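You operate a simulated robot arm through the tools that you are given. There is no shell and no other tool.

You are at the controls of a simulated two-armed robot. One attempt, no reset.

Task
Move the purple, blue and green bobbins from the bobbin rack to the notches that the braid card lists.
Fine: turn notch A to the back first.

It is judged by the outcome, as a careful person would: the job done as asked, and still so three seconds after it is handed in. It fails if anything else is knocked over, pushed out of place, dropped, spilled or broken.

Robot
Two 7-joint arms with three-finger grippers on one trunk that stands fixed in place. Base frame: the origin is at the foot of the trunk, x ahead of it, y to its left, z up. Readings come in m, degrees, newtons and seconds.
The left shoulder is at [0.03, 0.124, 1.208], the right one opposite. With the tool pointing down near the work surface each hand reaches from about 0.1 to 0.74 m from the base axis, measured 20 degrees to its own side. Payload 2.2 kg a hand.
The tool frame of a hand sits at the grasp point between the pads (the TCP): z along the fingers, y along the line on which they close. The tips reach 0.028 m beyond it. The gripper opens to 0.102 m; its body begins 0.071 m behind the TCP.
Orientation is that of the tool frame in the base frame, as a unit quaternion [x, y, z, w]. With the fingers straight down and closing along the base's y, the tool's x points along the base's -x, its y along +y and its z along -z.

Tools
- The arms move only by the tool move_arm. It takes "left_commands", "right_commands" or both (then of equal length, played together; a hand with none holds still); each is a list of rows, each a list of 3 entries, a list of its own where there are three numbers: the shift along the tool's x, y, z in cm, then the turn, a rotation vector about the tool's x, y, z in degrees, then the finger opening in cm, from 0 to 10.2. In form: [[[dx, dy, dz], [wx, wy, wz], fingers], ...]. A call has 1 to 20 rows; each row is the pose to reach, as a shift and turn from the pose commanded when the call began, along the tool's axes at that moment. Rows are played at 5 a second. More than 0.05 m and 8.6 degrees between two rows, or a gripper value outside its range, and nothing of the call is played. A pose out of reach is approached as far as the arm can. The call stops where the force on the tool passes 40 N (or 10 N more than at its start, if that is more) or the arm is blocked; 0.2 s more then pass. Each finger travels about 0.1436 m/s and halts on what it meets, pressing with about 37 N; the grip force reading is that of the motor and also rises with nothing between the fingers. The clock runs only during rows and for 0.2 s after the last one: add rows that repeat a pose to give the fingers time. It gives the time, the measured TCP pose, the force on the tool (base axes), the opening and the grip force at its end, in the units of the frame above (readings bear some noise), with the torque about the TCP (base axes, N m) and any sound that the robot's microphone picked up.
- Cameras (640 x 400 px; columns grow to the right, rows downward): "scene" is now at [0.0441, 0.0272, 1.9222]; the picture's right is [0.36, -0.93, 0.00], its down [-0.71, -0.27, -0.65] and it looks along [0.61, 0.23, -0.76] (base axes); focal length 326 px, centre (320, 200). "left" rides on the left gripper at [0.072, 0.038, -0.086] in its tool frame; the picture's right is [-0.47, 0.89, 0.00], its down [-0.60, -0.32, -0.73] and it looks along [-0.65, -0.34, 0.68] (tool axes); focal length 256 px, centre (320, 200). "right" rides on the right gripper at [0.069, 0.044, -0.086] in its tool frame; the picture's right is [-0.53, 0.85, 0.00], its down [-0.58, -0.36, -0.73] and it looks along [-0.62, -0.39, 0.68] (tool axes); focal length 256 px, centre (320, 200). There is no depth. A picture from a camera that has moved, and an enlarged one, comes with that camera's place and axes in the base frame and with its lens.
- camera(camera): a new picture of that camera. No time passes.
- slide_trunk(by): moves the trunk up (or, below 0, down) by that many m; the arms and the scene camera ride with it, the base frame stays. It gives what a move gives, with no picture.
- head_to(pan, tilt): turns the head with the scene camera to pan (to the left, within 143 degrees either way) and tilt (down, from -29 to 69), counted from straight ahead of the robot. It gives what a move gives.
- enlarge(camera, box): a new picture of the part [left, top, right, bottom] of that camera's present view, enlarged. No time passes.
- sign_off(): hands the job in; it is judged then, once.

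Places have to be worked out from the pictures, the camera data and where the tool is seen. Open the grippers and draw the arms clear of the work before you hand the job in, unless the task says otherwise.

The tools are called after "Call:" as a command line: name --argument value ..., lists and objects as JSON in quotes. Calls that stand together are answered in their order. move_arm: Moves the arms, as the interface text tells. Its arguments: {"type":"object","properties":{"left_commands":{"type":"array","items":{"type":"array"}},"right_commands":{"type":"array","items":{"type":"array"}}},"required":[]} The other tools are called the same way: slide_trunk (by) moves the trunk up or down; head_to (pan, tilt) turns the head that bears the scene camera; camera (camera) takes a picture; enlarge (camera, box) takes an enlarged picture of a part of a camera's view; sign_off () hands the job in.

At the start:

```text
t: 0.0
left_tcp_pos: [0.5439, 0.3794, 1.409]
left_tcp_rot: [0.0, 1.0, 0.001, 0.0]
left_force: [0.8, -1.0, 0.6]
left_ft_torque: [-0.01, -0.04, -0.02]
left_opening: 0.1021
left_finger_force: 0.1
right_tcp_pos: [0.5309, -0.1149, 1.4272]
right_tcp_rot: [0.0, 1.0, 0.0, 0.0]
right_force: [0.0, -0.1, 0.1]
right_ft_torque: [-0.01, -0.04, 0.02]
right_opening: 0.1019
right_finger_force: 0.0
trunk travel left (down, up): [-0.45, 0.09]
head pan, tilt (commanded): [20.8, 49.6]
```

scene: 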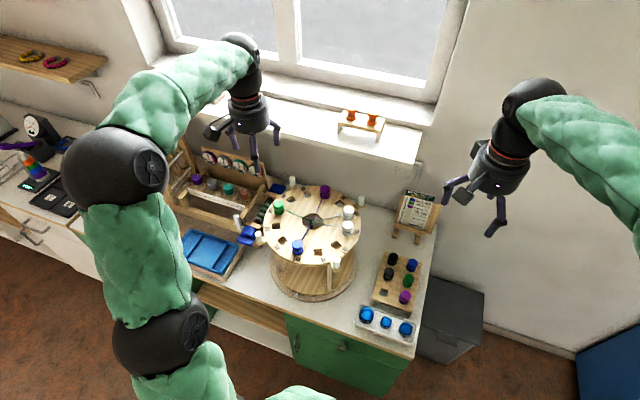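
right: 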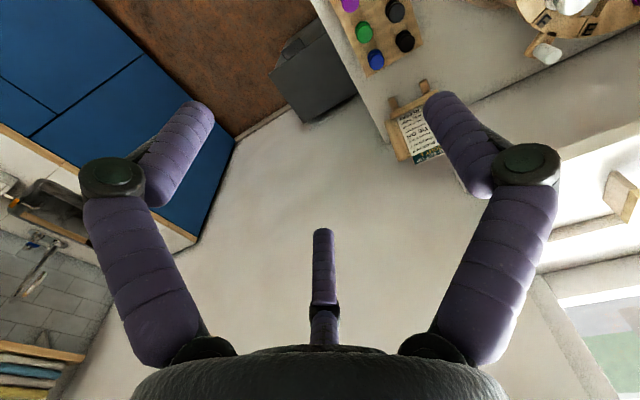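
left: 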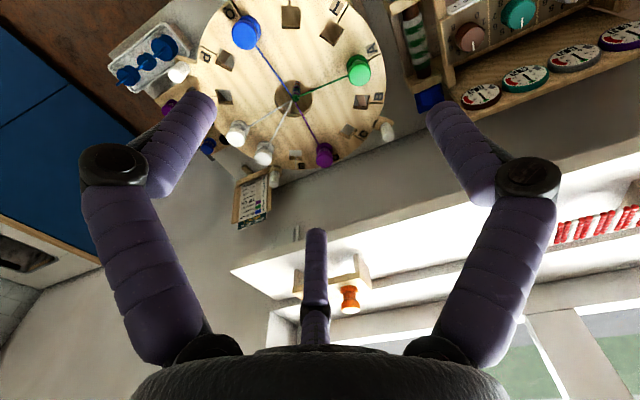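

I see a braiding stand (round wooden disk) with bobbins already on it, a bobbin rack with six bobbins at the right, and a card on a little easel. I'll look closer at the card, the disk and the rack.

Call:
enlarge --camera "scene" --box '[380, 180, 450, 250]'

Call:
enlarge --camera "scene" --box '[230, 160, 390, 300]'

Call:
enlarge --camera "scene" --box '[340, 230, 450, 350]'

Call:
enlarge --camera "left" --box '[100, 0, 420, 230]'

Call:
enlarge --camera "right" --box '[320, 0, 480, 170]'

```text
5.71 times, centred on (415, 215) of scene
camera zoom: at [0.0441, 0.0272, 1.9222], right [0.36, -0.93, 0.0], down [-0.71, -0.27, -0.65], along [0.61, 0.23, -0.76], focal length 1864 px, centre (-223, 114)
```

zoom: 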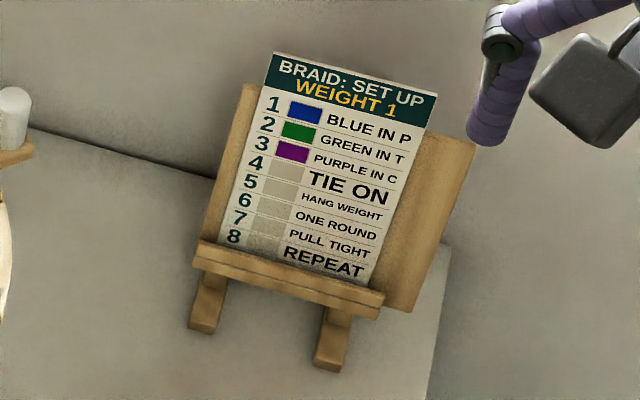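

```text
2.86 times, centred on (310, 230) of scene
camera zoom: at [0.0441, 0.0272, 1.9222], right [0.36, -0.93, 0.0], down [-0.71, -0.27, -0.65], along [0.61, 0.23, -0.76], focal length 932 px, centre (349, 114)
```

zoom: 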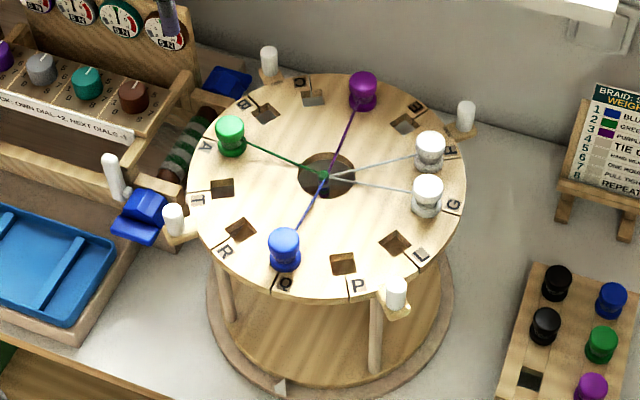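

```text
3.33 times, centred on (395, 290) of scene
camera zoom: at [0.0441, 0.0272, 1.9222], right [0.36, -0.93, 0.0], down [-0.71, -0.27, -0.65], along [0.61, 0.23, -0.76], focal length 1087 px, centre (70, -100)
```

zoom: 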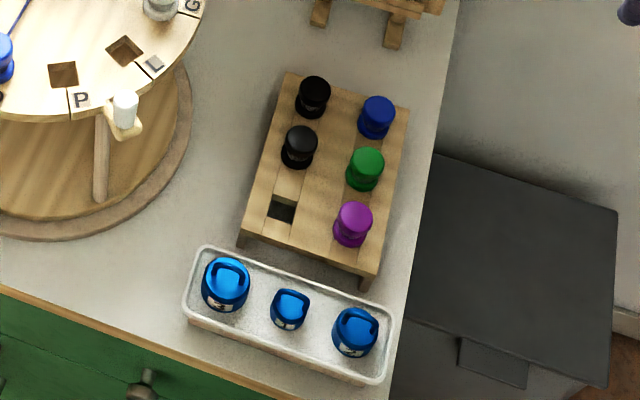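

```text
1.74 times, centred on (260, 115) of left
camera zoom: at [0.4719, 0.4187, 1.496], right [0.47, 0.89, 0.0], down [0.6, -0.32, 0.73], along [0.65, -0.34, -0.68], focal length 445 px, centre (424, 348)
```

zoom: 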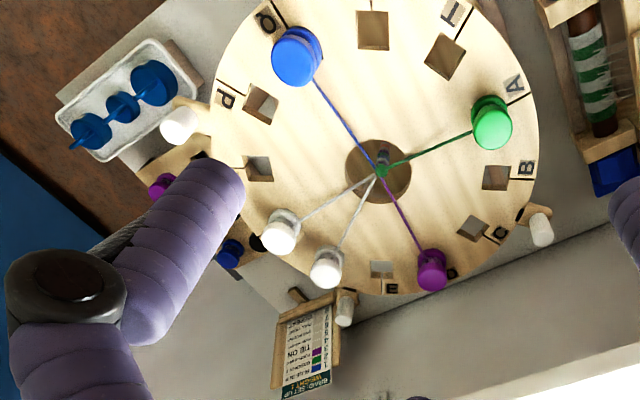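

```text
2.35 times, centred on (400, 85) of right
camera zoom: at [0.4609, -0.0704, 1.5126], right [0.53, 0.85, 0.0], down [0.58, -0.36, 0.73], along [0.62, -0.39, -0.68], focal length 602 px, centre (132, 471)
```

zoom: 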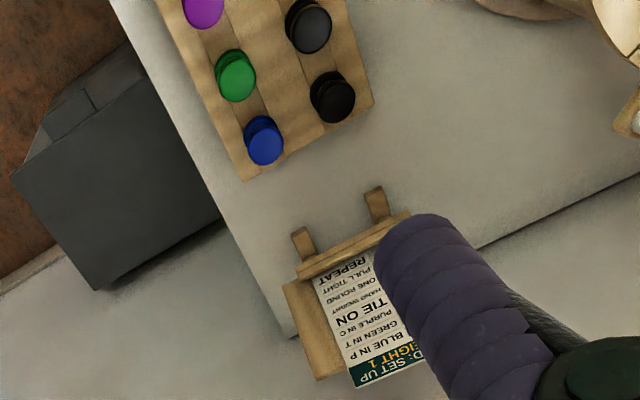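

The card reads: blue in P, green in T, purple in C. I zoom in tightly on the disk's letters, the base mark and the blue mechanisms beside the disk.

Call:
enlarge --camera "scene" --box '[260, 175, 310, 215]'

Call:
enlarge --camera "scene" --box '[310, 175, 370, 220]'

Call:
enlarge --camera "scene" --box '[255, 215, 375, 310]'

Call:
enlarge --camera "scene" --box '[170, 140, 290, 270]'

Call:
enlarge --camera "left" --box '[320, 50, 420, 170]'

Call:
enlarge --camera "left" --box '[180, 0, 400, 100]'

```text
10.00 times, centred on (285, 195) of scene
camera zoom: at [0.0441, 0.0272, 1.9222], right [0.36, -0.93, 0.0], down [-0.71, -0.27, -0.65], along [0.61, 0.23, -0.76], focal length 3262 px, centre (670, 250)
```

zoom: 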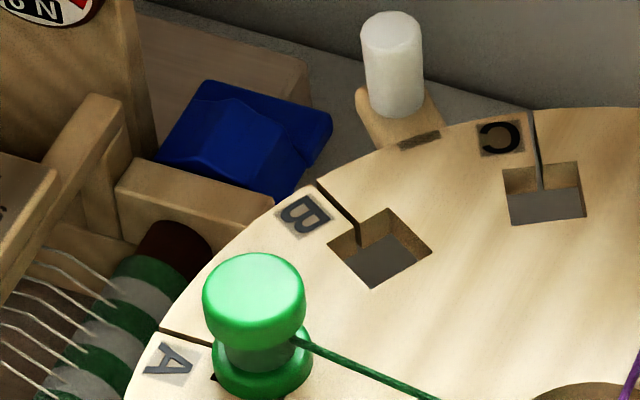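

```text
8.89 times, centred on (340, 198) of scene
camera zoom: at [0.0441, 0.0272, 1.9222], right [0.36, -0.93, 0.0], down [-0.71, -0.27, -0.65], along [0.61, 0.23, -0.76], focal length 2900 px, centre (142, 222)
```

zoom: 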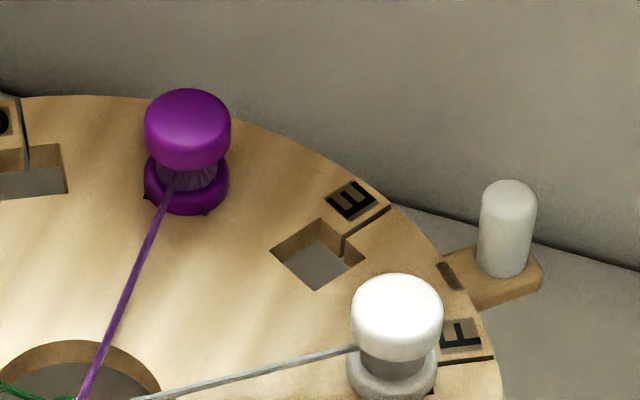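

```text
4.21 times, centred on (315, 262) of scene
camera zoom: at [0.0441, 0.0272, 1.9222], right [0.36, -0.93, 0.0], down [-0.71, -0.27, -0.65], along [0.61, 0.23, -0.76], focal length 1374 px, centre (341, -63)
```

zoom: 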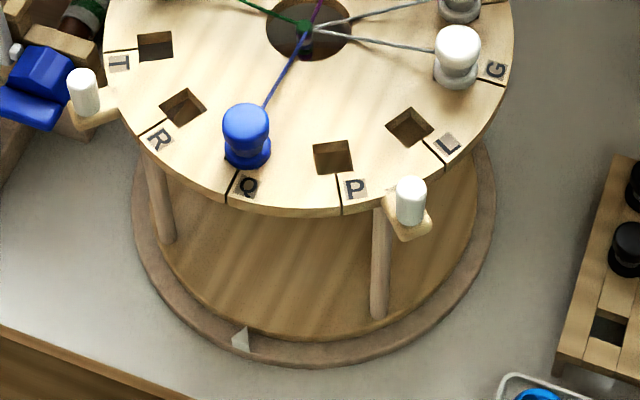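

```text
3.08 times, centred on (230, 205) of scene
camera zoom: at [0.0441, 0.0272, 1.9222], right [0.36, -0.93, 0.0], down [-0.71, -0.27, -0.65], along [0.61, 0.23, -0.76], focal length 1004 px, centre (597, 185)
```

zoom: 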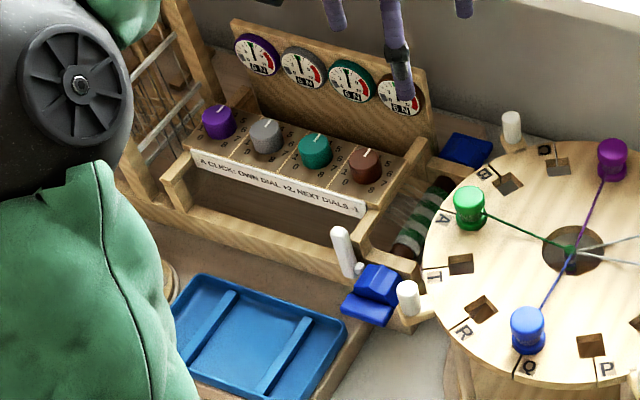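

```text
3.33 times, centred on (370, 110) of left
camera zoom: at [0.4719, 0.4187, 1.496], right [0.47, 0.89, 0.0], down [0.6, -0.32, 0.73], along [0.65, -0.34, -0.68], focal length 853 px, centre (153, 500)
```

zoom: 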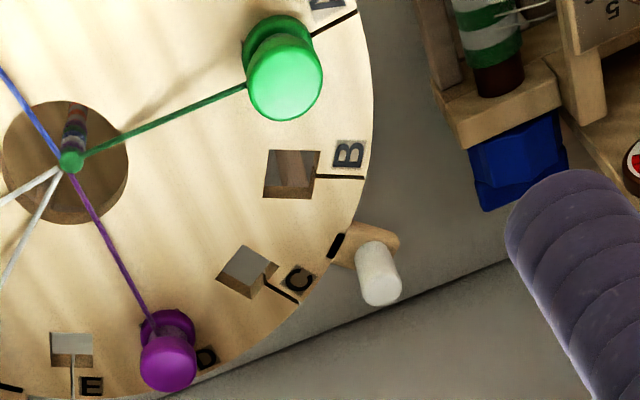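

```text
2.91 times, centred on (290, 50) of left
camera zoom: at [0.4719, 0.4187, 1.496], right [0.47, 0.89, 0.0], down [0.6, -0.32, 0.73], along [0.65, -0.34, -0.68], focal length 745 px, centre (407, 636)
```

zoom: 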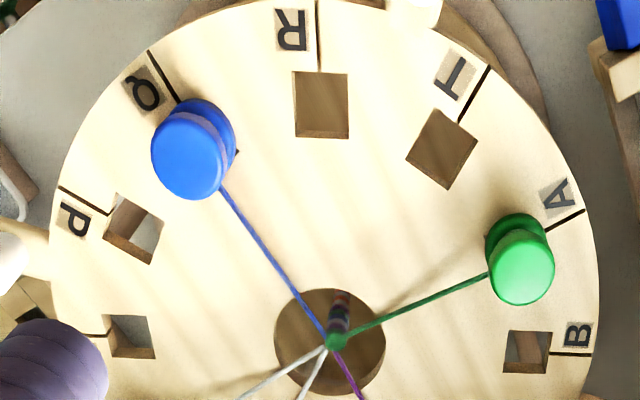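

Layout so far: disk centre is about (0.64, 0.28), top z≈1.05. Notch A (with a green bobbin) sits at the +y side, so the back (+x, wall side) needs a ~90° clockwise turn. I first test how the fingers close, in free air, to know the gripper's geometry.

Call:
move_arm --left_commands '[[[0, 0, 0], [0, 0, 0], 6], [[0, 0, 0], [0, 0, 0], 3.5], [[0, 0, 0], [0, 0, 0], 3.5]]'

Call:
camera --camera "left"

Call:
enlarge --camera "scene" --box '[190, 60, 310, 170]'

```text
t: 0.8
left_tcp_pos: [0.5437, 0.3808, 1.409]
left_tcp_rot: [-0.001, 1.0, -0.001, 0.0]
left_force: [0.5, 0.1, 0.2]
left_ft_torque: [-0.04, -0.01, 0.01]
left_opening: 0.0348
left_finger_force: 0.1
right_tcp_pos: [0.53, -0.1136, 1.4262]
right_tcp_rot: [0.0, 1.0, 0.001, 0.0]
right_force: [-0.2, -0.5, -0.8]
right_ft_torque: [0.02, 0.0, -0.04]
right_opening: 0.1018
right_finger_force: 0.0
trunk travel left (down, up): [-0.45, 0.09]
head pan, tilt (commanded): [20.8, 49.6]
```

```text
taken
camera left: at [0.4719, 0.4187, 1.496], right [0.47, 0.89, 0.0], down [0.6, -0.32, 0.73], along [0.65, -0.34, -0.68], focal length 256 px, centre (320, 200)
```

left: 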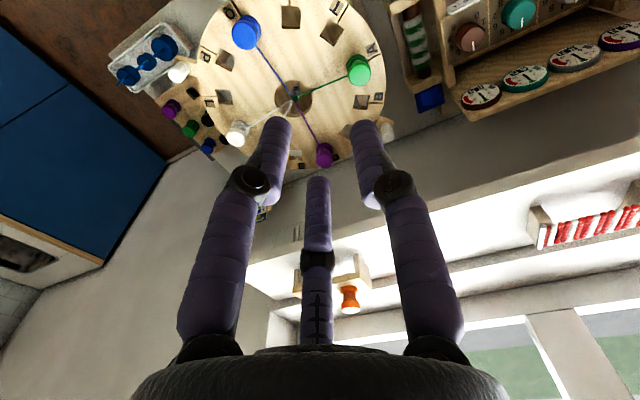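

```text
3.64 times, centred on (250, 115) of scene
camera zoom: at [0.0441, 0.0272, 1.9222], right [0.36, -0.93, 0.0], down [-0.71, -0.27, -0.65], along [0.61, 0.23, -0.76], focal length 1186 px, centre (574, 509)
```

zoom: 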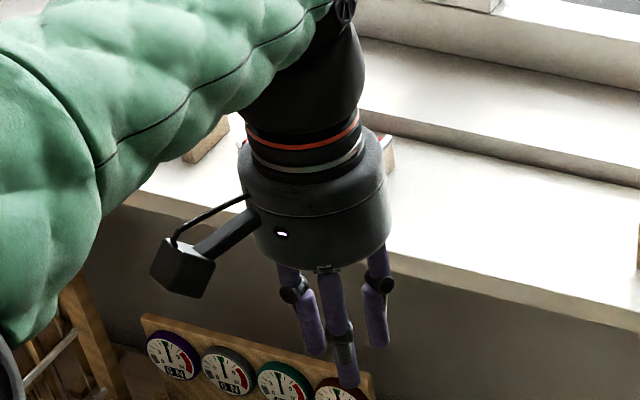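

The gripper is a centric three-jaw (fingers at tool +y and at ±30° below ±x). Next I bring the left hand above the front-right white peg of the disk (≈(0.508, 0.153), top ≈1.095), staying high, to look at it closely.

Call:
move_arm --left_commands '[[[0.4, -2.5, 2.0], [0, 0, 0], 5], [[0.8, -5.1, 4.0], [0, 0, 0], 5], [[1.2, -7.6, 6.0], [0, 0, 0], 5], [[1.6, -10.1, 8.0], [0, 0, 0], 5], [[2.0, -12.7, 10.0], [0, 0, 0], 5], [[2.4, -15.2, 12.0], [0, 0, 0], 5], [[2.8, -17.7, 14.0], [0, 0, 0], 5], [[3.2, -20.3, 16.0], [0, 0, 0], 5], [[3.6, -22.8, 18.0], [0, 0, 0], 5], [[3.6, -22.8, 18.0], [0, 0, 0], 5]]'

Call:
camera --camera "left"

Call:
camera --camera "scene"

```text
t: 3.0
left_tcp_pos: [0.5066, 0.153, 1.2291]
left_tcp_rot: [0.0, 1.0, 0.0, 0.0]
left_force: [0.0, 0.5, -1.0]
left_ft_torque: [-0.03, 0.02, -0.02]
left_opening: 0.05
left_finger_force: 0.1
right_tcp_pos: [0.5299, -0.115, 1.4266]
right_tcp_rot: [0.0, 1.0, 0.001, 0.0]
right_force: [0.3, -0.1, 0.7]
right_ft_torque: [-0.02, 0.01, -0.03]
right_opening: 0.102
right_finger_force: 0.0
trunk travel left (down, up): [-0.45, 0.09]
head pan, tilt (commanded): [20.8, 49.6]
```

```text
taken
camera left: at [0.4353, 0.191, 1.3159], right [0.46, 0.89, 0.0], down [0.6, -0.32, 0.73], along [0.65, -0.34, -0.68], focal length 256 px, centre (320, 200)
```

left: 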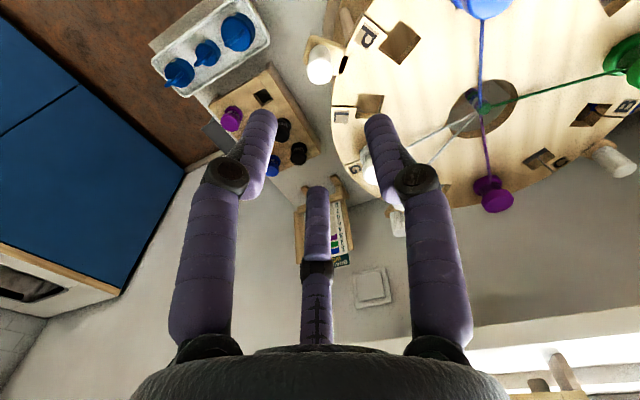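

```text
taken
camera scene: at [0.0438, 0.0279, 1.9222], right [0.36, -0.93, 0.0], down [-0.71, -0.27, -0.65], along [0.61, 0.23, -0.76], focal length 326 px, centre (320, 200)
```

scene: 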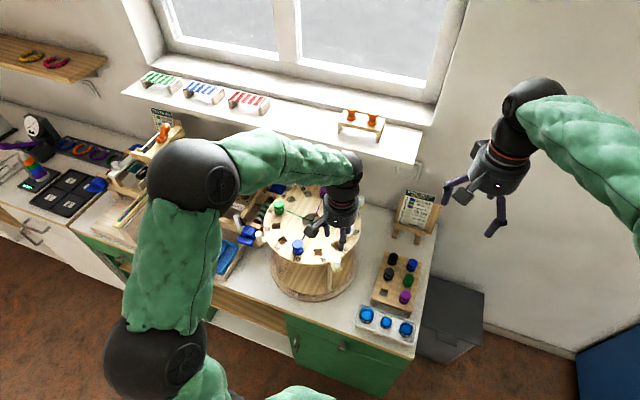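

The peg is where I computed it, at about (0.508, 0.153). I zoom on it to find its height and the tab shape.

Call:
enlarge --camera "left" --box '[260, 0, 420, 120]'

Call:
enlarge --camera "scene" --box '[270, 170, 370, 300]'

Call:
enlarge --camera "left" --box '[400, 60, 640, 240]'

```text
3.33 times, centred on (340, 60) of left
camera zoom: at [0.4353, 0.191, 1.3159], right [0.46, 0.89, 0.0], down [0.6, -0.32, 0.73], along [0.65, -0.34, -0.68], focal length 853 px, centre (253, 667)
```

zoom: 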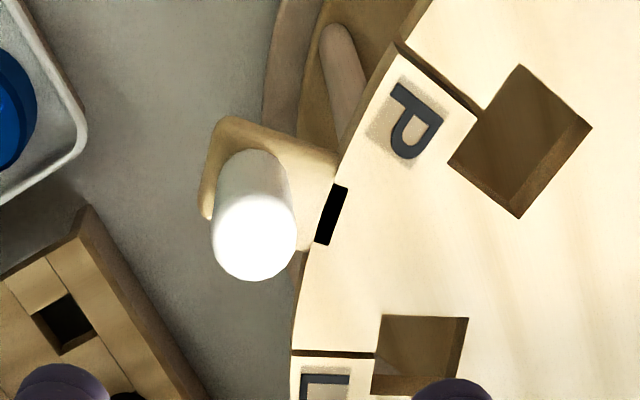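

```text
3.08 times, centred on (320, 235) of scene
camera zoom: at [0.0438, 0.0279, 1.9222], right [0.36, -0.93, 0.0], down [-0.71, -0.27, -0.65], along [0.61, 0.23, -0.76], focal length 1004 px, centre (320, 92)
```

zoom: 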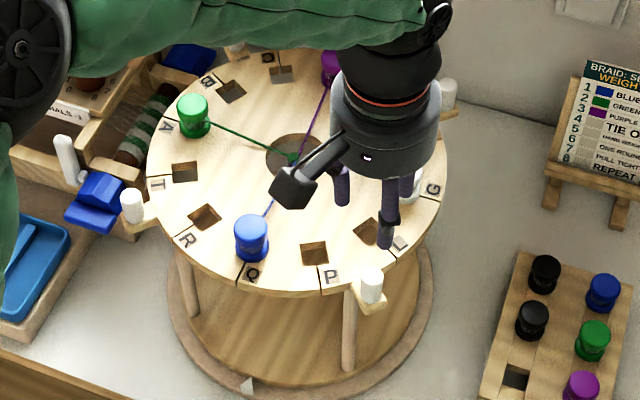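

```text
2.22 times, centred on (520, 150) of left
camera zoom: at [0.4353, 0.191, 1.3159], right [0.46, 0.89, 0.0], down [0.6, -0.32, 0.73], along [0.65, -0.34, -0.68], focal length 569 px, centre (-124, 311)
```

zoom: 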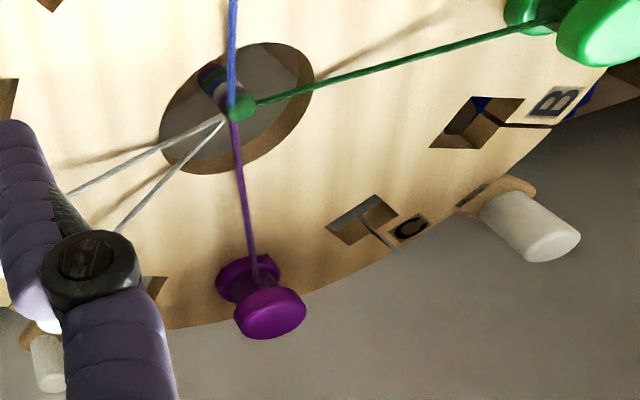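

Disk top comes out at z≈1.06, the peg at (0.508, 0.153) with its top ≈1.10, and the disk centre at ≈(0.634, 0.280). I lower the open fingers around the peg (tips ≈1 cm above the disk) and close them to a loose cage.

Call:
move_arm --left_commands '[[[0, 0, 3], [0, 0, 0], 5], [[0, 0, 6], [0, 0, 0], 5], [[0, 0, 9], [0, 0, 0], 5], [[0, 0, 11], [0, 0, 0], 5], [[0, 0, 12.2], [0, 0, 0], 5], [[0, 0, 13.1], [0, 0, 0], 5], [[0, 0, 13.1], [0, 0, 0], 5]]'

Call:
camera --camera "left"

Call:
enlarge --camera "scene" --box '[270, 170, 390, 300]'

```text
t: 4.6
left_tcp_pos: [0.5087, 0.153, 1.0963]
left_tcp_rot: [0.0, 1.0, 0.0, 0.0]
left_force: [0.6, 0.5, -0.5]
left_ft_torque: [-0.02, 0.05, -0.02]
left_opening: 0.0497
left_finger_force: 0.1
right_tcp_pos: [0.5299, -0.1144, 1.4273]
right_tcp_rot: [0.0, 1.0, -0.001, 0.0]
right_force: [-0.8, 0.2, 0.7]
right_ft_torque: [0.0, -0.02, 0.02]
right_opening: 0.1021
right_finger_force: 0.0
trunk travel left (down, up): [-0.45, 0.09]
head pan, tilt (commanded): [20.8, 49.6]
```

```text
taken
camera left: at [0.4358, 0.1908, 1.1843], right [0.46, 0.89, 0.0], down [0.6, -0.32, 0.73], along [0.65, -0.34, -0.68], focal length 256 px, centre (320, 200)
```

left: 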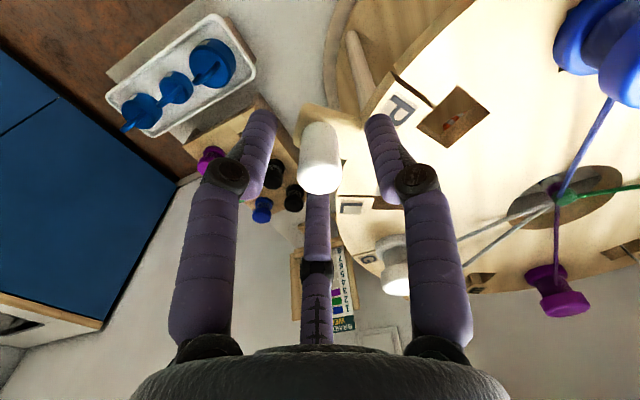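

```text
3.08 times, centred on (330, 235) of scene
camera zoom: at [0.0439, 0.0271, 1.9222], right [0.36, -0.93, 0.0], down [-0.71, -0.27, -0.65], along [0.61, 0.23, -0.76], focal length 1004 px, centre (289, 92)
```

zoom: 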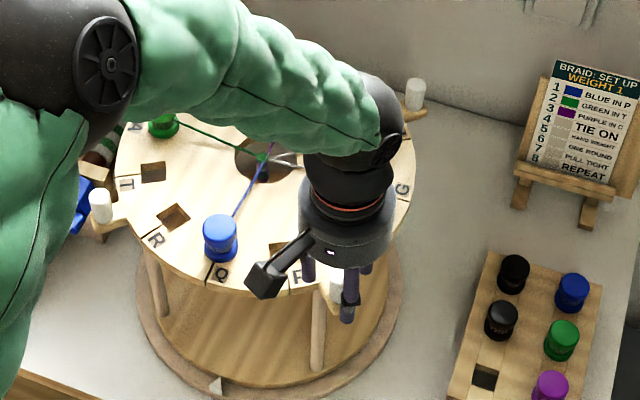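

The peg is centred between the fingers. I close to a loose 2.8 cm cage and push it clockwise along the arc about the disk centre for the first 30°.

Call:
move_arm --left_commands '[[[0, 0, 0], [0, 0, 0], 2.8], [[0, 0, 0], [0, 0, 0], 2.8], [[0.54, 0.57, 0], [0, 0, 0], 2.8], [[1.07, 1.14, 0], [0, 0, 0], 2.8], [[1.55, 1.75, 0], [0, 0, 0], 2.8], [[2.03, 2.37, 0], [0, 0, 0], 2.8], [[2.46, 3.02, 0], [0, 0, 0], 2.8], [[2.88, 3.68, 0], [0, 0, 0], 2.8], [[3.25, 4.37, 0], [0, 0, 0], 2.8], [[3.61, 5.06, 0], [0, 0, 0], 2.8], [[3.92, 5.78, 0], [0, 0, 0], 2.8], [[4.22, 6.5, 0], [0, 0, 0], 2.8], [[4.46, 7.24, 0], [0, 0, 0], 2.8], [[4.7, 7.98, 0], [0, 0, 0], 2.8], [[4.7, 7.98, 0], [0, 0, 0], 2.8]]'

Call:
camera --camera "left"

Call:
camera --camera "scene"

```text
t: 7.8
left_tcp_pos: [0.4613, 0.2324, 1.0986]
left_tcp_rot: [0.0, 1.0, 0.0, 0.001]
left_force: [1.2, 0.5, -0.4]
left_ft_torque: [0.03, -0.01, 0.0]
left_opening: 0.028
left_finger_force: 0.2
right_tcp_pos: [0.5302, -0.1151, 1.4266]
right_tcp_rot: [0.0, 1.0, 0.0, 0.0]
right_force: [-0.1, -0.1, 1.3]
right_ft_torque: [-0.01, 0.0, 0.01]
right_opening: 0.102
right_finger_force: 0.1
trunk travel left (down, up): [-0.45, 0.09]
head pan, tilt (commanded): [20.8, 49.6]
```

```text
taken
camera left: at [0.3893, 0.2701, 1.185], right [0.47, 0.89, 0.0], down [0.6, -0.32, 0.73], along [0.65, -0.34, -0.68], focal length 256 px, centre (320, 200)
```

left: 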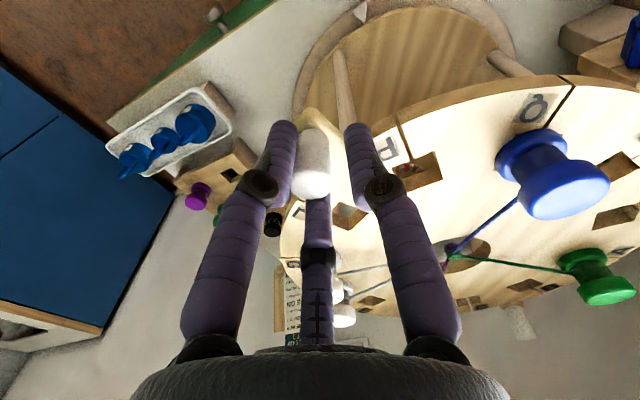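

```text
taken
camera scene: at [0.0443, 0.027, 1.9222], right [0.36, -0.93, 0.0], down [-0.71, -0.27, -0.65], along [0.61, 0.23, -0.76], focal length 326 px, centre (320, 200)
```

scene: 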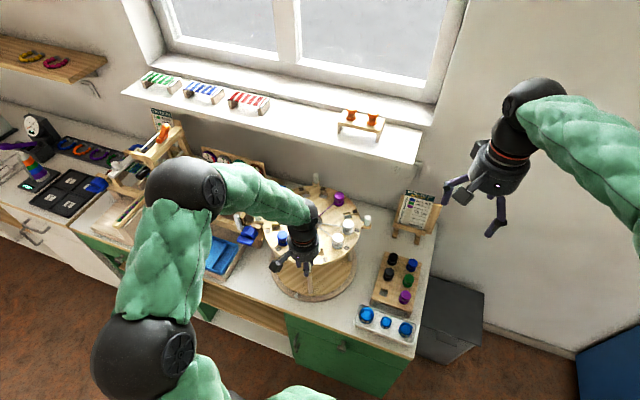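

The disk follows with almost no force. I continue the arc from 30° to about 75°.

Call:
move_arm --left_commands '[[[0.18, 0.76, 0], [0, 0, 0], 2.8], [[0.35, 1.52, 0], [0, 0, 0], 2.8], [[0.47, 2.3, 0], [0, 0, 0], 2.8], [[0.57, 3.07, 0], [0, 0, 0], 2.8], [[0.62, 3.85, 0], [0, 0, 0], 2.8], [[0.65, 4.63, 0], [0, 0, 0], 2.8], [[0.63, 5.41, 0], [0, 0, 0], 2.8], [[0.59, 6.19, 0], [0, 0, 0], 2.8], [[0.51, 6.97, 0], [0, 0, 0], 2.8], [[0.4, 7.74, 0], [0, 0, 0], 2.8], [[0.25, 8.51, 0], [0, 0, 0], 2.8], [[0.08, 9.27, 0], [0, 0, 0], 2.8], [[-0.14, 10.02, 0], [0, 0, 0], 2.8], [[-0.38, 10.76, 0], [0, 0, 0], 2.8], [[-0.66, 11.49, 0], [0, 0, 0], 2.8], [[-0.97, 12.21, 0], [0, 0, 0], 2.8], [[-1.31, 12.91, 0], [0, 0, 0], 2.8], [[-1.68, 13.6, 0], [0, 0, 0], 2.8], [[-1.68, 13.6, 0], [0, 0, 0], 2.8]]'

Call:
camera --camera "left"

Call:
camera --camera "scene"

Call:
enlarge --camera "scene" --box '[220, 170, 400, 310]'

```text
t: 11.8
left_tcp_pos: [0.4778, 0.368, 1.0985]
left_tcp_rot: [0.0, 1.0, 0.001, 0.0]
left_force: [0.5, -0.3, 0.4]
left_ft_torque: [0.02, 0.01, 0.01]
left_opening: 0.0283
left_finger_force: 0.0
right_tcp_pos: [0.5294, -0.1147, 1.4274]
right_tcp_rot: [0.0, 1.0, 0.0, -0.001]
right_force: [0.6, -0.3, 0.0]
right_ft_torque: [-0.04, -0.02, 0.0]
right_opening: 0.1021
right_finger_force: 0.0
trunk travel left (down, up): [-0.45, 0.09]
head pan, tilt (commanded): [20.8, 49.6]
```

```text
taken
camera left: at [0.4054, 0.4065, 1.1851], right [0.47, 0.89, 0.0], down [0.6, -0.32, 0.73], along [0.65, -0.34, -0.68], focal length 256 px, centre (320, 200)
```

left: 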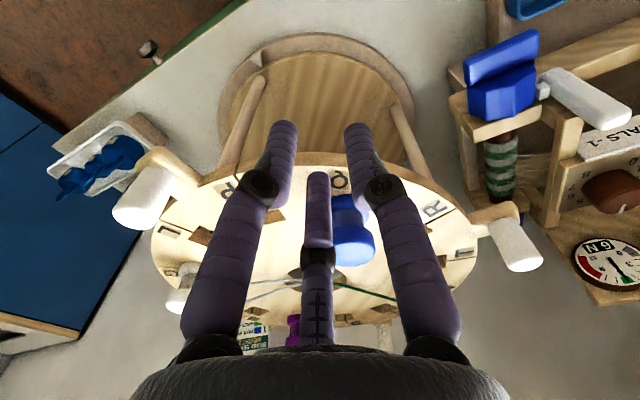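

```text
taken
camera scene: at [0.044, 0.0271, 1.9222], right [0.36, -0.93, 0.0], down [-0.71, -0.27, -0.65], along [0.61, 0.23, -0.76], focal length 326 px, centre (320, 200)
```

scene: 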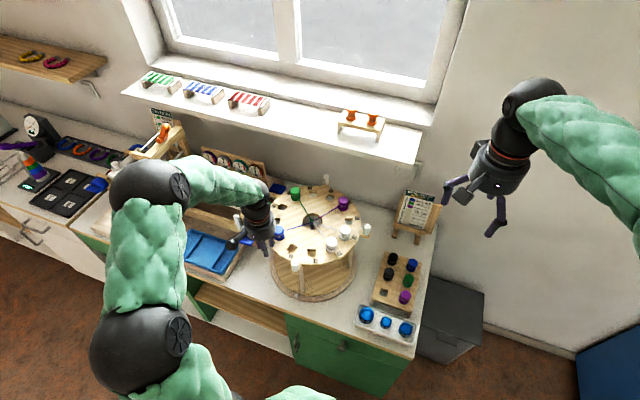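

```text
2.86 times, centred on (310, 240) of scene
camera zoom: at [0.044, 0.0271, 1.9222], right [0.36, -0.93, 0.0], down [-0.71, -0.27, -0.65], along [0.61, 0.23, -0.76], focal length 932 px, centre (349, 86)
```

zoom: 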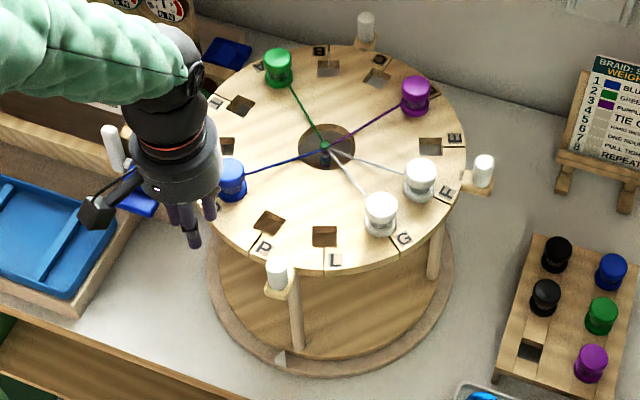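

The peg slipped out between the two trailing fingers at about 39° of turn (cage too loose); nothing else moved. I lift the hand and go back above that peg, now near (0.457, 0.26).

Call:
move_arm --left_commands '[[[0.5, 0, -2], [0, 0, 0], 3], [[1.0, 0, -4.5], [0, 0, 0], 4], [[1.5, 0, -7], [0, 0, 0], 5], [[1.8, -3.5, -8], [0, 0, 0], 5], [[2.0, -7, -8], [0, 0, 0], 5], [[2.1, -10.8, -8], [0, 0, 0], 5], [[2.1, -10.8, -8], [0, 0, 0], 5]]'

Call:
camera --camera "left"

Call:
enlarge --camera "scene" --box '[220, 170, 400, 310]'

```text
t: 13.4
left_tcp_pos: [0.4566, 0.2606, 1.1779]
left_tcp_rot: [0.0, 1.0, 0.0, 0.001]
left_force: [0.2, -0.7, -0.5]
left_ft_torque: [-0.02, -0.02, 0.03]
left_opening: 0.05
left_finger_force: 0.1
right_tcp_pos: [0.5298, -0.1142, 1.4275]
right_tcp_rot: [0.0, 1.0, 0.0, 0.0]
right_force: [0.0, -0.5, -0.8]
right_ft_torque: [-0.01, 0.02, 0.01]
right_opening: 0.102
right_finger_force: 0.0
trunk travel left (down, up): [-0.45, 0.09]
head pan, tilt (commanded): [20.8, 49.6]
```

```text
taken
camera left: at [0.385, 0.2981, 1.2648], right [0.46, 0.89, 0.0], down [0.6, -0.32, 0.73], along [0.65, -0.34, -0.68], focal length 256 px, centre (320, 200)
```

left: 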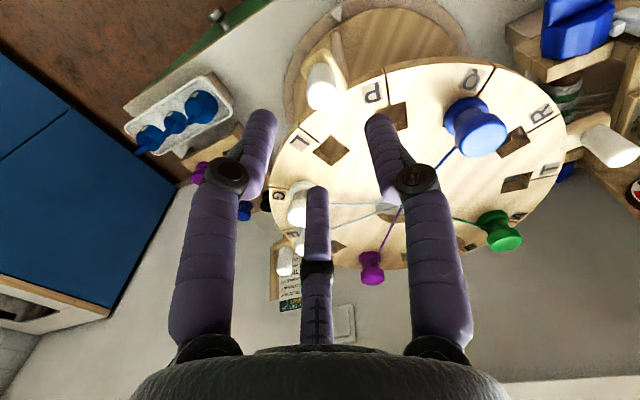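

```text
2.86 times, centred on (310, 240) of scene
camera zoom: at [0.0441, 0.0281, 1.9222], right [0.36, -0.93, 0.0], down [-0.71, -0.27, -0.65], along [0.61, 0.23, -0.76], focal length 932 px, centre (349, 86)
```

zoom: 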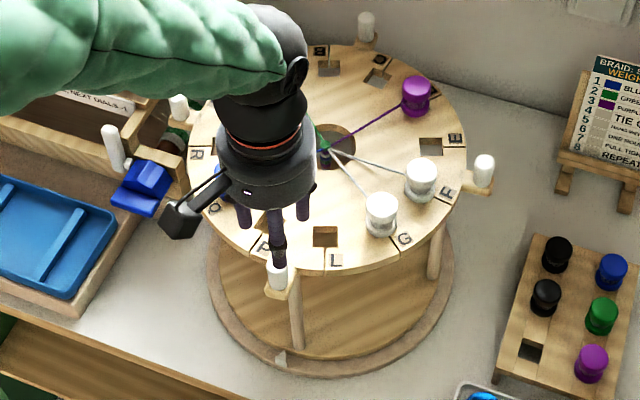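

The peg top is at (0.4525, 0.2625). I lower around it and this time close to a tight cage of 2.2 cm (peg ≈2 cm).

Call:
move_arm --left_commands '[[[0.35, 0.15, 0], [0, 0, 0], 5], [[0.35, 0.15, 3], [0, 0, 0], 5], [[0.35, 0.15, 6], [0, 0, 0], 5], [[0.35, 0.15, 8.2], [0, 0, 0], 5], [[0.35, 0.15, 8.2], [0, 0, 0], 3.5], [[0.35, 0.15, 8.2], [0, 0, 0], 2.2], [[0.35, 0.15, 8.2], [0, 0, 0], 2.2]]'

Call:
camera --camera "left"

```text
t: 15.0
left_tcp_pos: [0.4537, 0.2615, 1.0957]
left_tcp_rot: [0.0, 1.0, 0.0, 0.0]
left_force: [0.3, -0.5, -0.5]
left_ft_torque: [0.03, 0.0, 0.02]
left_opening: 0.0228
left_finger_force: 0.4
right_tcp_pos: [0.5298, -0.1152, 1.426]
right_tcp_rot: [0.0, 1.0, 0.0, 0.001]
right_force: [1.0, 0.3, -0.7]
right_ft_torque: [0.03, -0.03, 0.02]
right_opening: 0.102
right_finger_force: 0.1
trunk travel left (down, up): [-0.45, 0.09]
head pan, tilt (commanded): [20.8, 49.6]
```

```text
taken
camera left: at [0.3817, 0.2995, 1.1825], right [0.47, 0.89, 0.0], down [0.6, -0.32, 0.73], along [0.65, -0.34, -0.68], focal length 256 px, centre (320, 200)
```

left: 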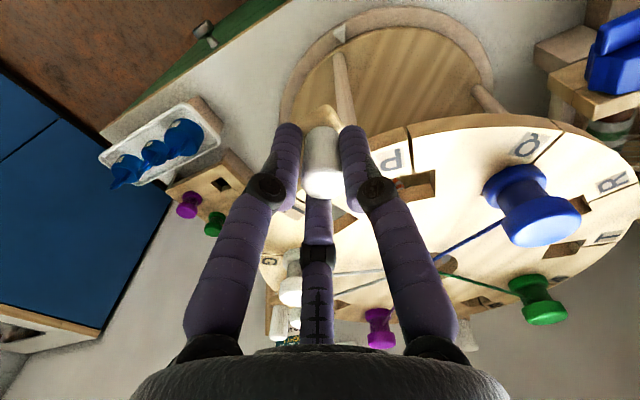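

The fingers now enclose the peg snugly (opening 2.3 cm). I push on along the arc to about 156°, then check.

Call:
move_arm --left_commands '[[[0.06, 0.8, 0], [0, 0, 0], 2.2], [[0.09, 1.57, 0], [0, 0, 0], 2.2], [[0.08, 2.35, 0], [0, 0, 0], 2.2], [[0.04, 3.14, 0], [0, 0, 0], 2.2], [[-0.04, 3.92, 0], [0, 0, 0], 2.2], [[-0.15, 4.7, 0], [0, 0, 0], 2.2], [[-0.29, 5.47, 0], [0, 0, 0], 2.2], [[-0.47, 6.24, 0], [0, 0, 0], 2.2], [[-0.68, 7.0, 0], [0, 0, 0], 2.2], [[-0.92, 7.74, 0], [0, 0, 0], 2.2], [[-1.2, 8.48, 0], [0, 0, 0], 2.2], [[-1.5, 9.2, 0], [0, 0, 0], 2.2], [[-1.5, 9.2, 0], [0, 0, 0], 2.2]]'

Call:
camera --camera "left"

Call:
enlarge --camera "scene" --box '[220, 170, 400, 310]'

```text
t: 17.8
left_tcp_pos: [0.4699, 0.3544, 1.0958]
left_tcp_rot: [0.0, 1.0, -0.001, -0.001]
left_force: [0.9, -0.5, -1.7]
left_ft_torque: [0.19, -0.08, -0.02]
left_opening: 0.0234
left_finger_force: 31.4
right_tcp_pos: [0.532, -0.1145, 1.4261]
right_tcp_rot: [-0.001, 1.0, 0.0, -0.001]
right_force: [-0.5, 0.6, -1.0]
right_ft_torque: [-0.02, -0.03, -0.02]
right_opening: 0.1017
right_finger_force: 0.1
trunk travel left (down, up): [-0.45, 0.09]
head pan, tilt (commanded): [20.8, 49.6]
```

```text
taken
camera left: at [0.3963, 0.3918, 1.1832], right [0.46, 0.89, 0.0], down [0.6, -0.32, 0.73], along [0.65, -0.34, -0.68], focal length 256 px, centre (320, 200)
```

left: 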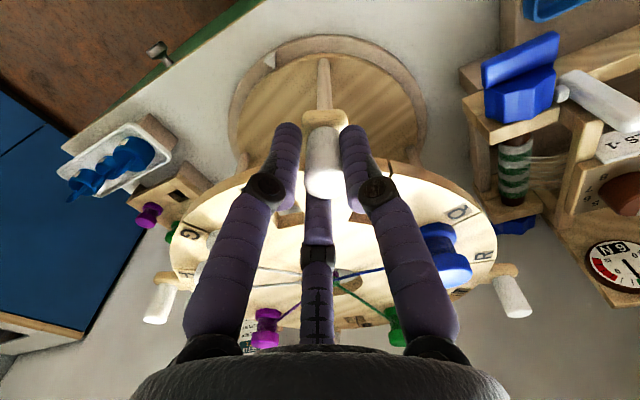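

```text
2.86 times, centred on (310, 240) of scene
camera zoom: at [0.0445, 0.0271, 1.9222], right [0.36, -0.93, 0.0], down [-0.71, -0.27, -0.65], along [0.61, 0.23, -0.76], focal length 932 px, centre (349, 86)
```

zoom: 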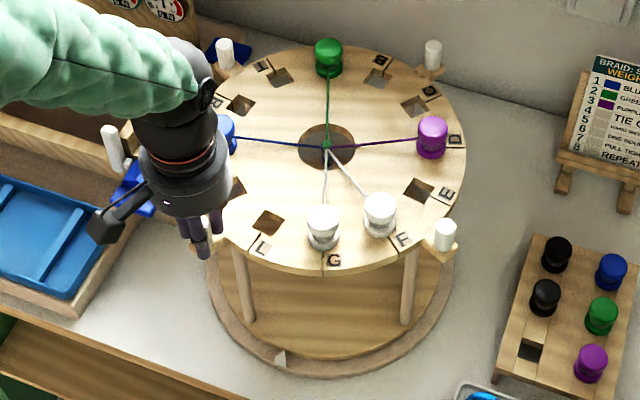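

The peg is still held and notch A (green bobbin) is nearing the back. I push the remaining ~20° to bring A exactly to the back (+x).

Call:
move_arm --left_commands '[[[-0.35, 0.71, 0], [0, 0, 0], 2.2], [[-0.71, 1.4, 0], [0, 0, 0], 2.2], [[-1.12, 2.07, 0], [0, 0, 0], 2.2], [[-1.54, 2.73, 0], [0, 0, 0], 2.2], [[-2.0, 3.37, 0], [0, 0, 0], 2.2], [[-2.48, 3.99, 0], [0, 0, 0], 2.2], [[-3.0, 4.6, 0], [0, 0, 0], 2.2], [[-3.68, 5.32, 0], [0, 0, 0], 2.2], [[-3.68, 5.32, 0], [0, 0, 0], 2.2]]'

Call:
camera --camera "left"

Call:
enlarge --camera "scene" --box '[220, 170, 400, 310]'

```text
t: 19.8
left_tcp_pos: [0.5041, 0.4068, 1.0968]
left_tcp_rot: [0.001, 1.0, 0.0, 0.0]
left_force: [1.4, -2.9, -0.3]
left_ft_torque: [-0.3, -0.11, -0.1]
left_opening: 0.0232
left_finger_force: 44.5
right_tcp_pos: [0.5303, -0.1153, 1.4267]
right_tcp_rot: [0.0, 1.0, 0.0, 0.0]
right_force: [-0.1, -0.3, 0.5]
right_ft_torque: [-0.04, -0.01, -0.02]
right_opening: 0.102
right_finger_force: 0.1
trunk travel left (down, up): [-0.45, 0.09]
head pan, tilt (commanded): [20.8, 49.6]
```

```text
taken
camera left: at [0.4333, 0.4446, 1.1831], right [0.46, 0.89, 0.0], down [0.6, -0.32, 0.73], along [0.65, -0.34, -0.68], focal length 256 px, centre (320, 200)
```

left: 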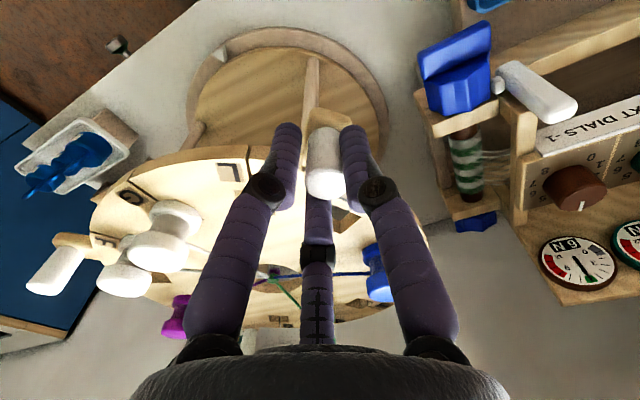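

```text
2.86 times, centred on (310, 240) of scene
camera zoom: at [0.0443, 0.0269, 1.9222], right [0.36, -0.93, 0.0], down [-0.71, -0.27, -0.65], along [0.61, 0.23, -0.76], focal length 932 px, centre (349, 86)
```

zoom: 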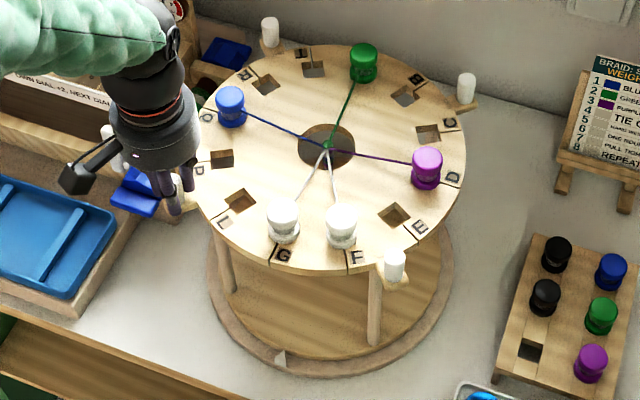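

Notch A (green bobbin) now sits straight at the back, with G aligned to the white front mark: a 90° turn. I open the fingers, lift off the peg and look again.

Call:
move_arm --left_commands '[[[0, 0, 0], [0, 0, 0], 3.5], [[0, 0, 0], [0, 0, 0], 5], [[0, 0, 0], [0, 0, 0], 5], [[0, 0, -3], [0, 0, 0], 5], [[0, 0, -6.5], [0, 0, 0], 5], [[0, 0, -10], [0, 0, 0], 5], [[2, 0, -14], [0, 0, 0], 5], [[4, 0, -18], [0, 0, 0], 5], [[4, 0, -18], [0, 0, 0], 5]]'

Call:
enlarge --camera "scene" --box '[220, 170, 400, 310]'

Call:
camera --camera "left"

```text
t: 21.8
left_tcp_pos: [0.4665, 0.4072, 1.2773]
left_tcp_rot: [0.0, 1.0, 0.0, -0.001]
left_force: [-0.2, 0.2, -0.2]
left_ft_torque: [-0.03, 0.05, -0.01]
left_opening: 0.0502
left_finger_force: 0.0
right_tcp_pos: [0.531, -0.1144, 1.4268]
right_tcp_rot: [0.0, 1.0, 0.0, -0.001]
right_force: [0.2, 0.1, -0.2]
right_ft_torque: [-0.02, -0.01, 0.0]
right_opening: 0.102
right_finger_force: 0.0
trunk travel left (down, up): [-0.45, 0.09]
head pan, tilt (commanded): [20.8, 49.6]
```

```text
2.86 times, centred on (310, 240) of scene
camera zoom: at [0.0457, 0.0278, 1.9221], right [0.36, -0.93, 0.0], down [-0.71, -0.27, -0.65], along [0.61, 0.23, -0.76], focal length 932 px, centre (349, 86)
```

zoom: 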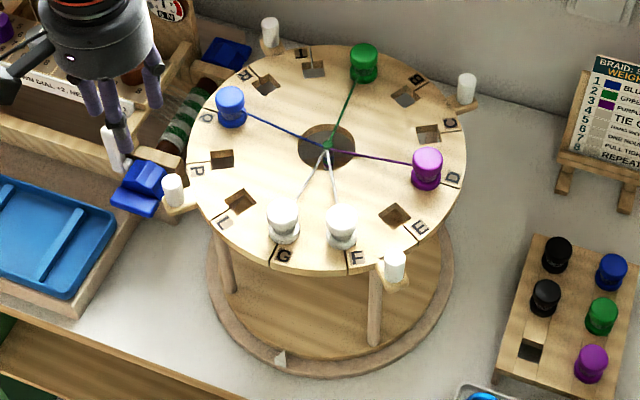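

```text
taken
camera left: at [0.3945, 0.4455, 1.3632], right [0.47, 0.89, 0.0], down [0.6, -0.32, 0.73], along [0.65, -0.34, -0.68], focal length 256 px, centre (320, 200)
```

left: 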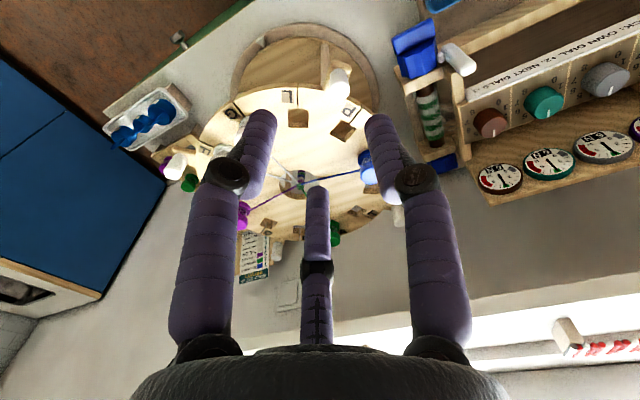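

The turn holds after release. Rack bobbins come out at about purple (0.571,-0.072), green (0.636,-0.073), blue (0.693,-0.073), cap tops z≈0.91. T is now the far notch (≈(0.74,0.34)), so I'll work with the left arm; first I draw the right hand aside and turn it so its camera can watch the rack.

Call:
move_arm --right_commands '[[[1.2, -2.5, 0.5], [0, 0, -7.5], 10.2], [[2.4, -5.0, 1.0], [0, 0, -15], 10.2], [[3.6, -7.5, 1.5], [0, 0, -22.5], 10.2], [[4.8, -10, 2.0], [0, 0, -30], 10.2], [[6.0, -12.5, 2.5], [0, 0, -37.5], 10.2], [[7.2, -15, 3.0], [0, 0, -45], 10.2], [[8.4, -17.5, 3.5], [0, 0, -52.5], 10.2], [[9.6, -20, 4.0], [0, 0, -60], 10.2], [[10.8, -22.5, 4.5], [0, 0, -67.5], 10.2], [[12.0, -25, 5.0], [0, 0, -75], 10.2], [[13.2, -27.5, 5.5], [0, 0, -82.5], 10.2], [[14.4, -30, 6.0], [0, 0, -90], 10.2], [[14.4, -30, 6.0], [0, 0, -90], 10.2]]'

Call:
camera --camera "right"

Call:
camera --camera "scene"

```text
t: 24.6
left_tcp_pos: [0.4659, 0.4069, 1.2765]
left_tcp_rot: [0.0, 1.0, 0.0, -0.001]
left_force: [-0.1, 0.4, 0.1]
left_ft_torque: [-0.02, 0.02, -0.01]
left_opening: 0.0499
left_finger_force: 0.1
right_tcp_pos: [0.3855, -0.4155, 1.366]
right_tcp_rot: [0.707, -0.707, 0.0, -0.001]
right_force: [-0.3, -0.3, -0.1]
right_ft_torque: [-0.06, 0.0, -0.01]
right_opening: 0.1022
right_finger_force: 0.1
trunk travel left (down, up): [-0.45, 0.09]
head pan, tilt (commanded): [20.8, 49.6]
```

```text
taken
camera right: at [0.3419, -0.4829, 1.4523], right [-0.85, 0.53, 0.0], down [0.36, 0.58, 0.73], along [0.39, 0.62, -0.68], focal length 256 px, centre (320, 200)
```

right: 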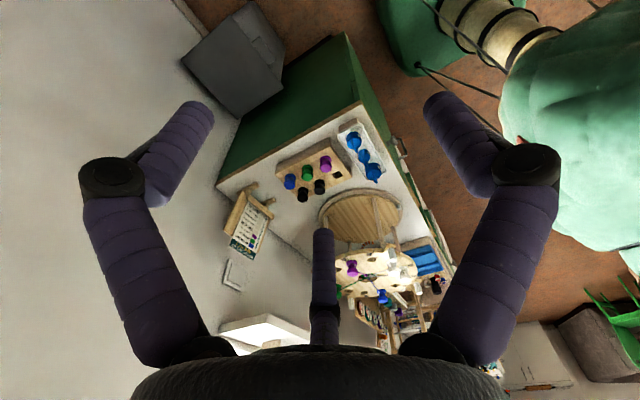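

```text
taken
camera scene: at [0.0443, 0.0278, 1.9222], right [0.36, -0.93, 0.0], down [-0.71, -0.27, -0.65], along [0.61, 0.23, -0.76], focal length 326 px, centre (320, 200)
```

scene: 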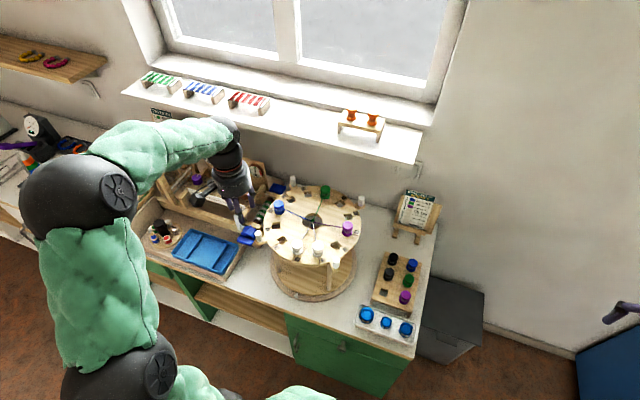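

The right camera now overlooks the rack. I zoom in on it to measure the bobbins and rack more precisely.

Call:
enlarge --camera "right" --box '[260, 110, 400, 210]'

Call:
enlarge --camera "scene" --box '[360, 240, 440, 310]'

Call:
enlarge --camera "right" --box '[320, 220, 440, 330]'

```text
4.00 times, centred on (330, 160) of right
camera zoom: at [0.3419, -0.4829, 1.4523], right [-0.85, 0.53, 0.0], down [0.36, 0.58, 0.73], along [0.39, 0.62, -0.68], focal length 1024 px, centre (280, 360)
```

zoom: 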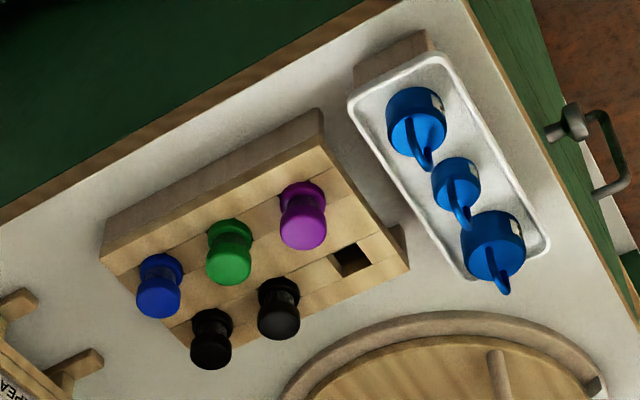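

```text
5.71 times, centred on (400, 275) of scene
camera zoom: at [0.0443, 0.0278, 1.9222], right [0.36, -0.93, 0.0], down [-0.71, -0.27, -0.65], along [0.61, 0.23, -0.76], focal length 1864 px, centre (-137, -229)
```

zoom: 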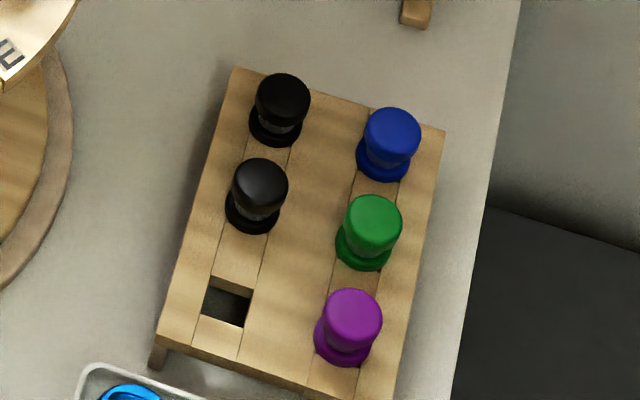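

```text
3.64 times, centred on (380, 275) of right
camera zoom: at [0.3419, -0.4829, 1.4523], right [-0.85, 0.53, 0.0], down [0.36, 0.58, 0.73], along [0.39, 0.62, -0.68], focal length 931 px, centre (102, -73)
```

zoom: 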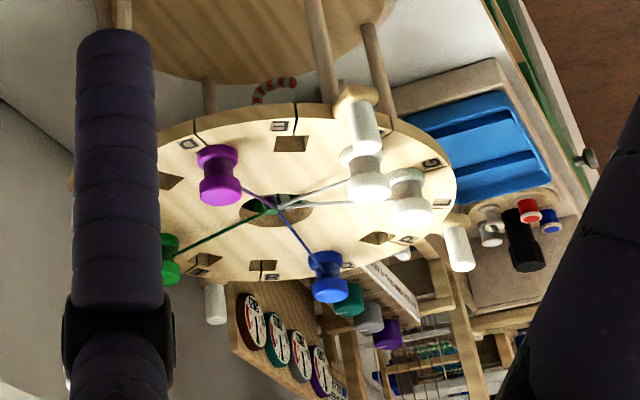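

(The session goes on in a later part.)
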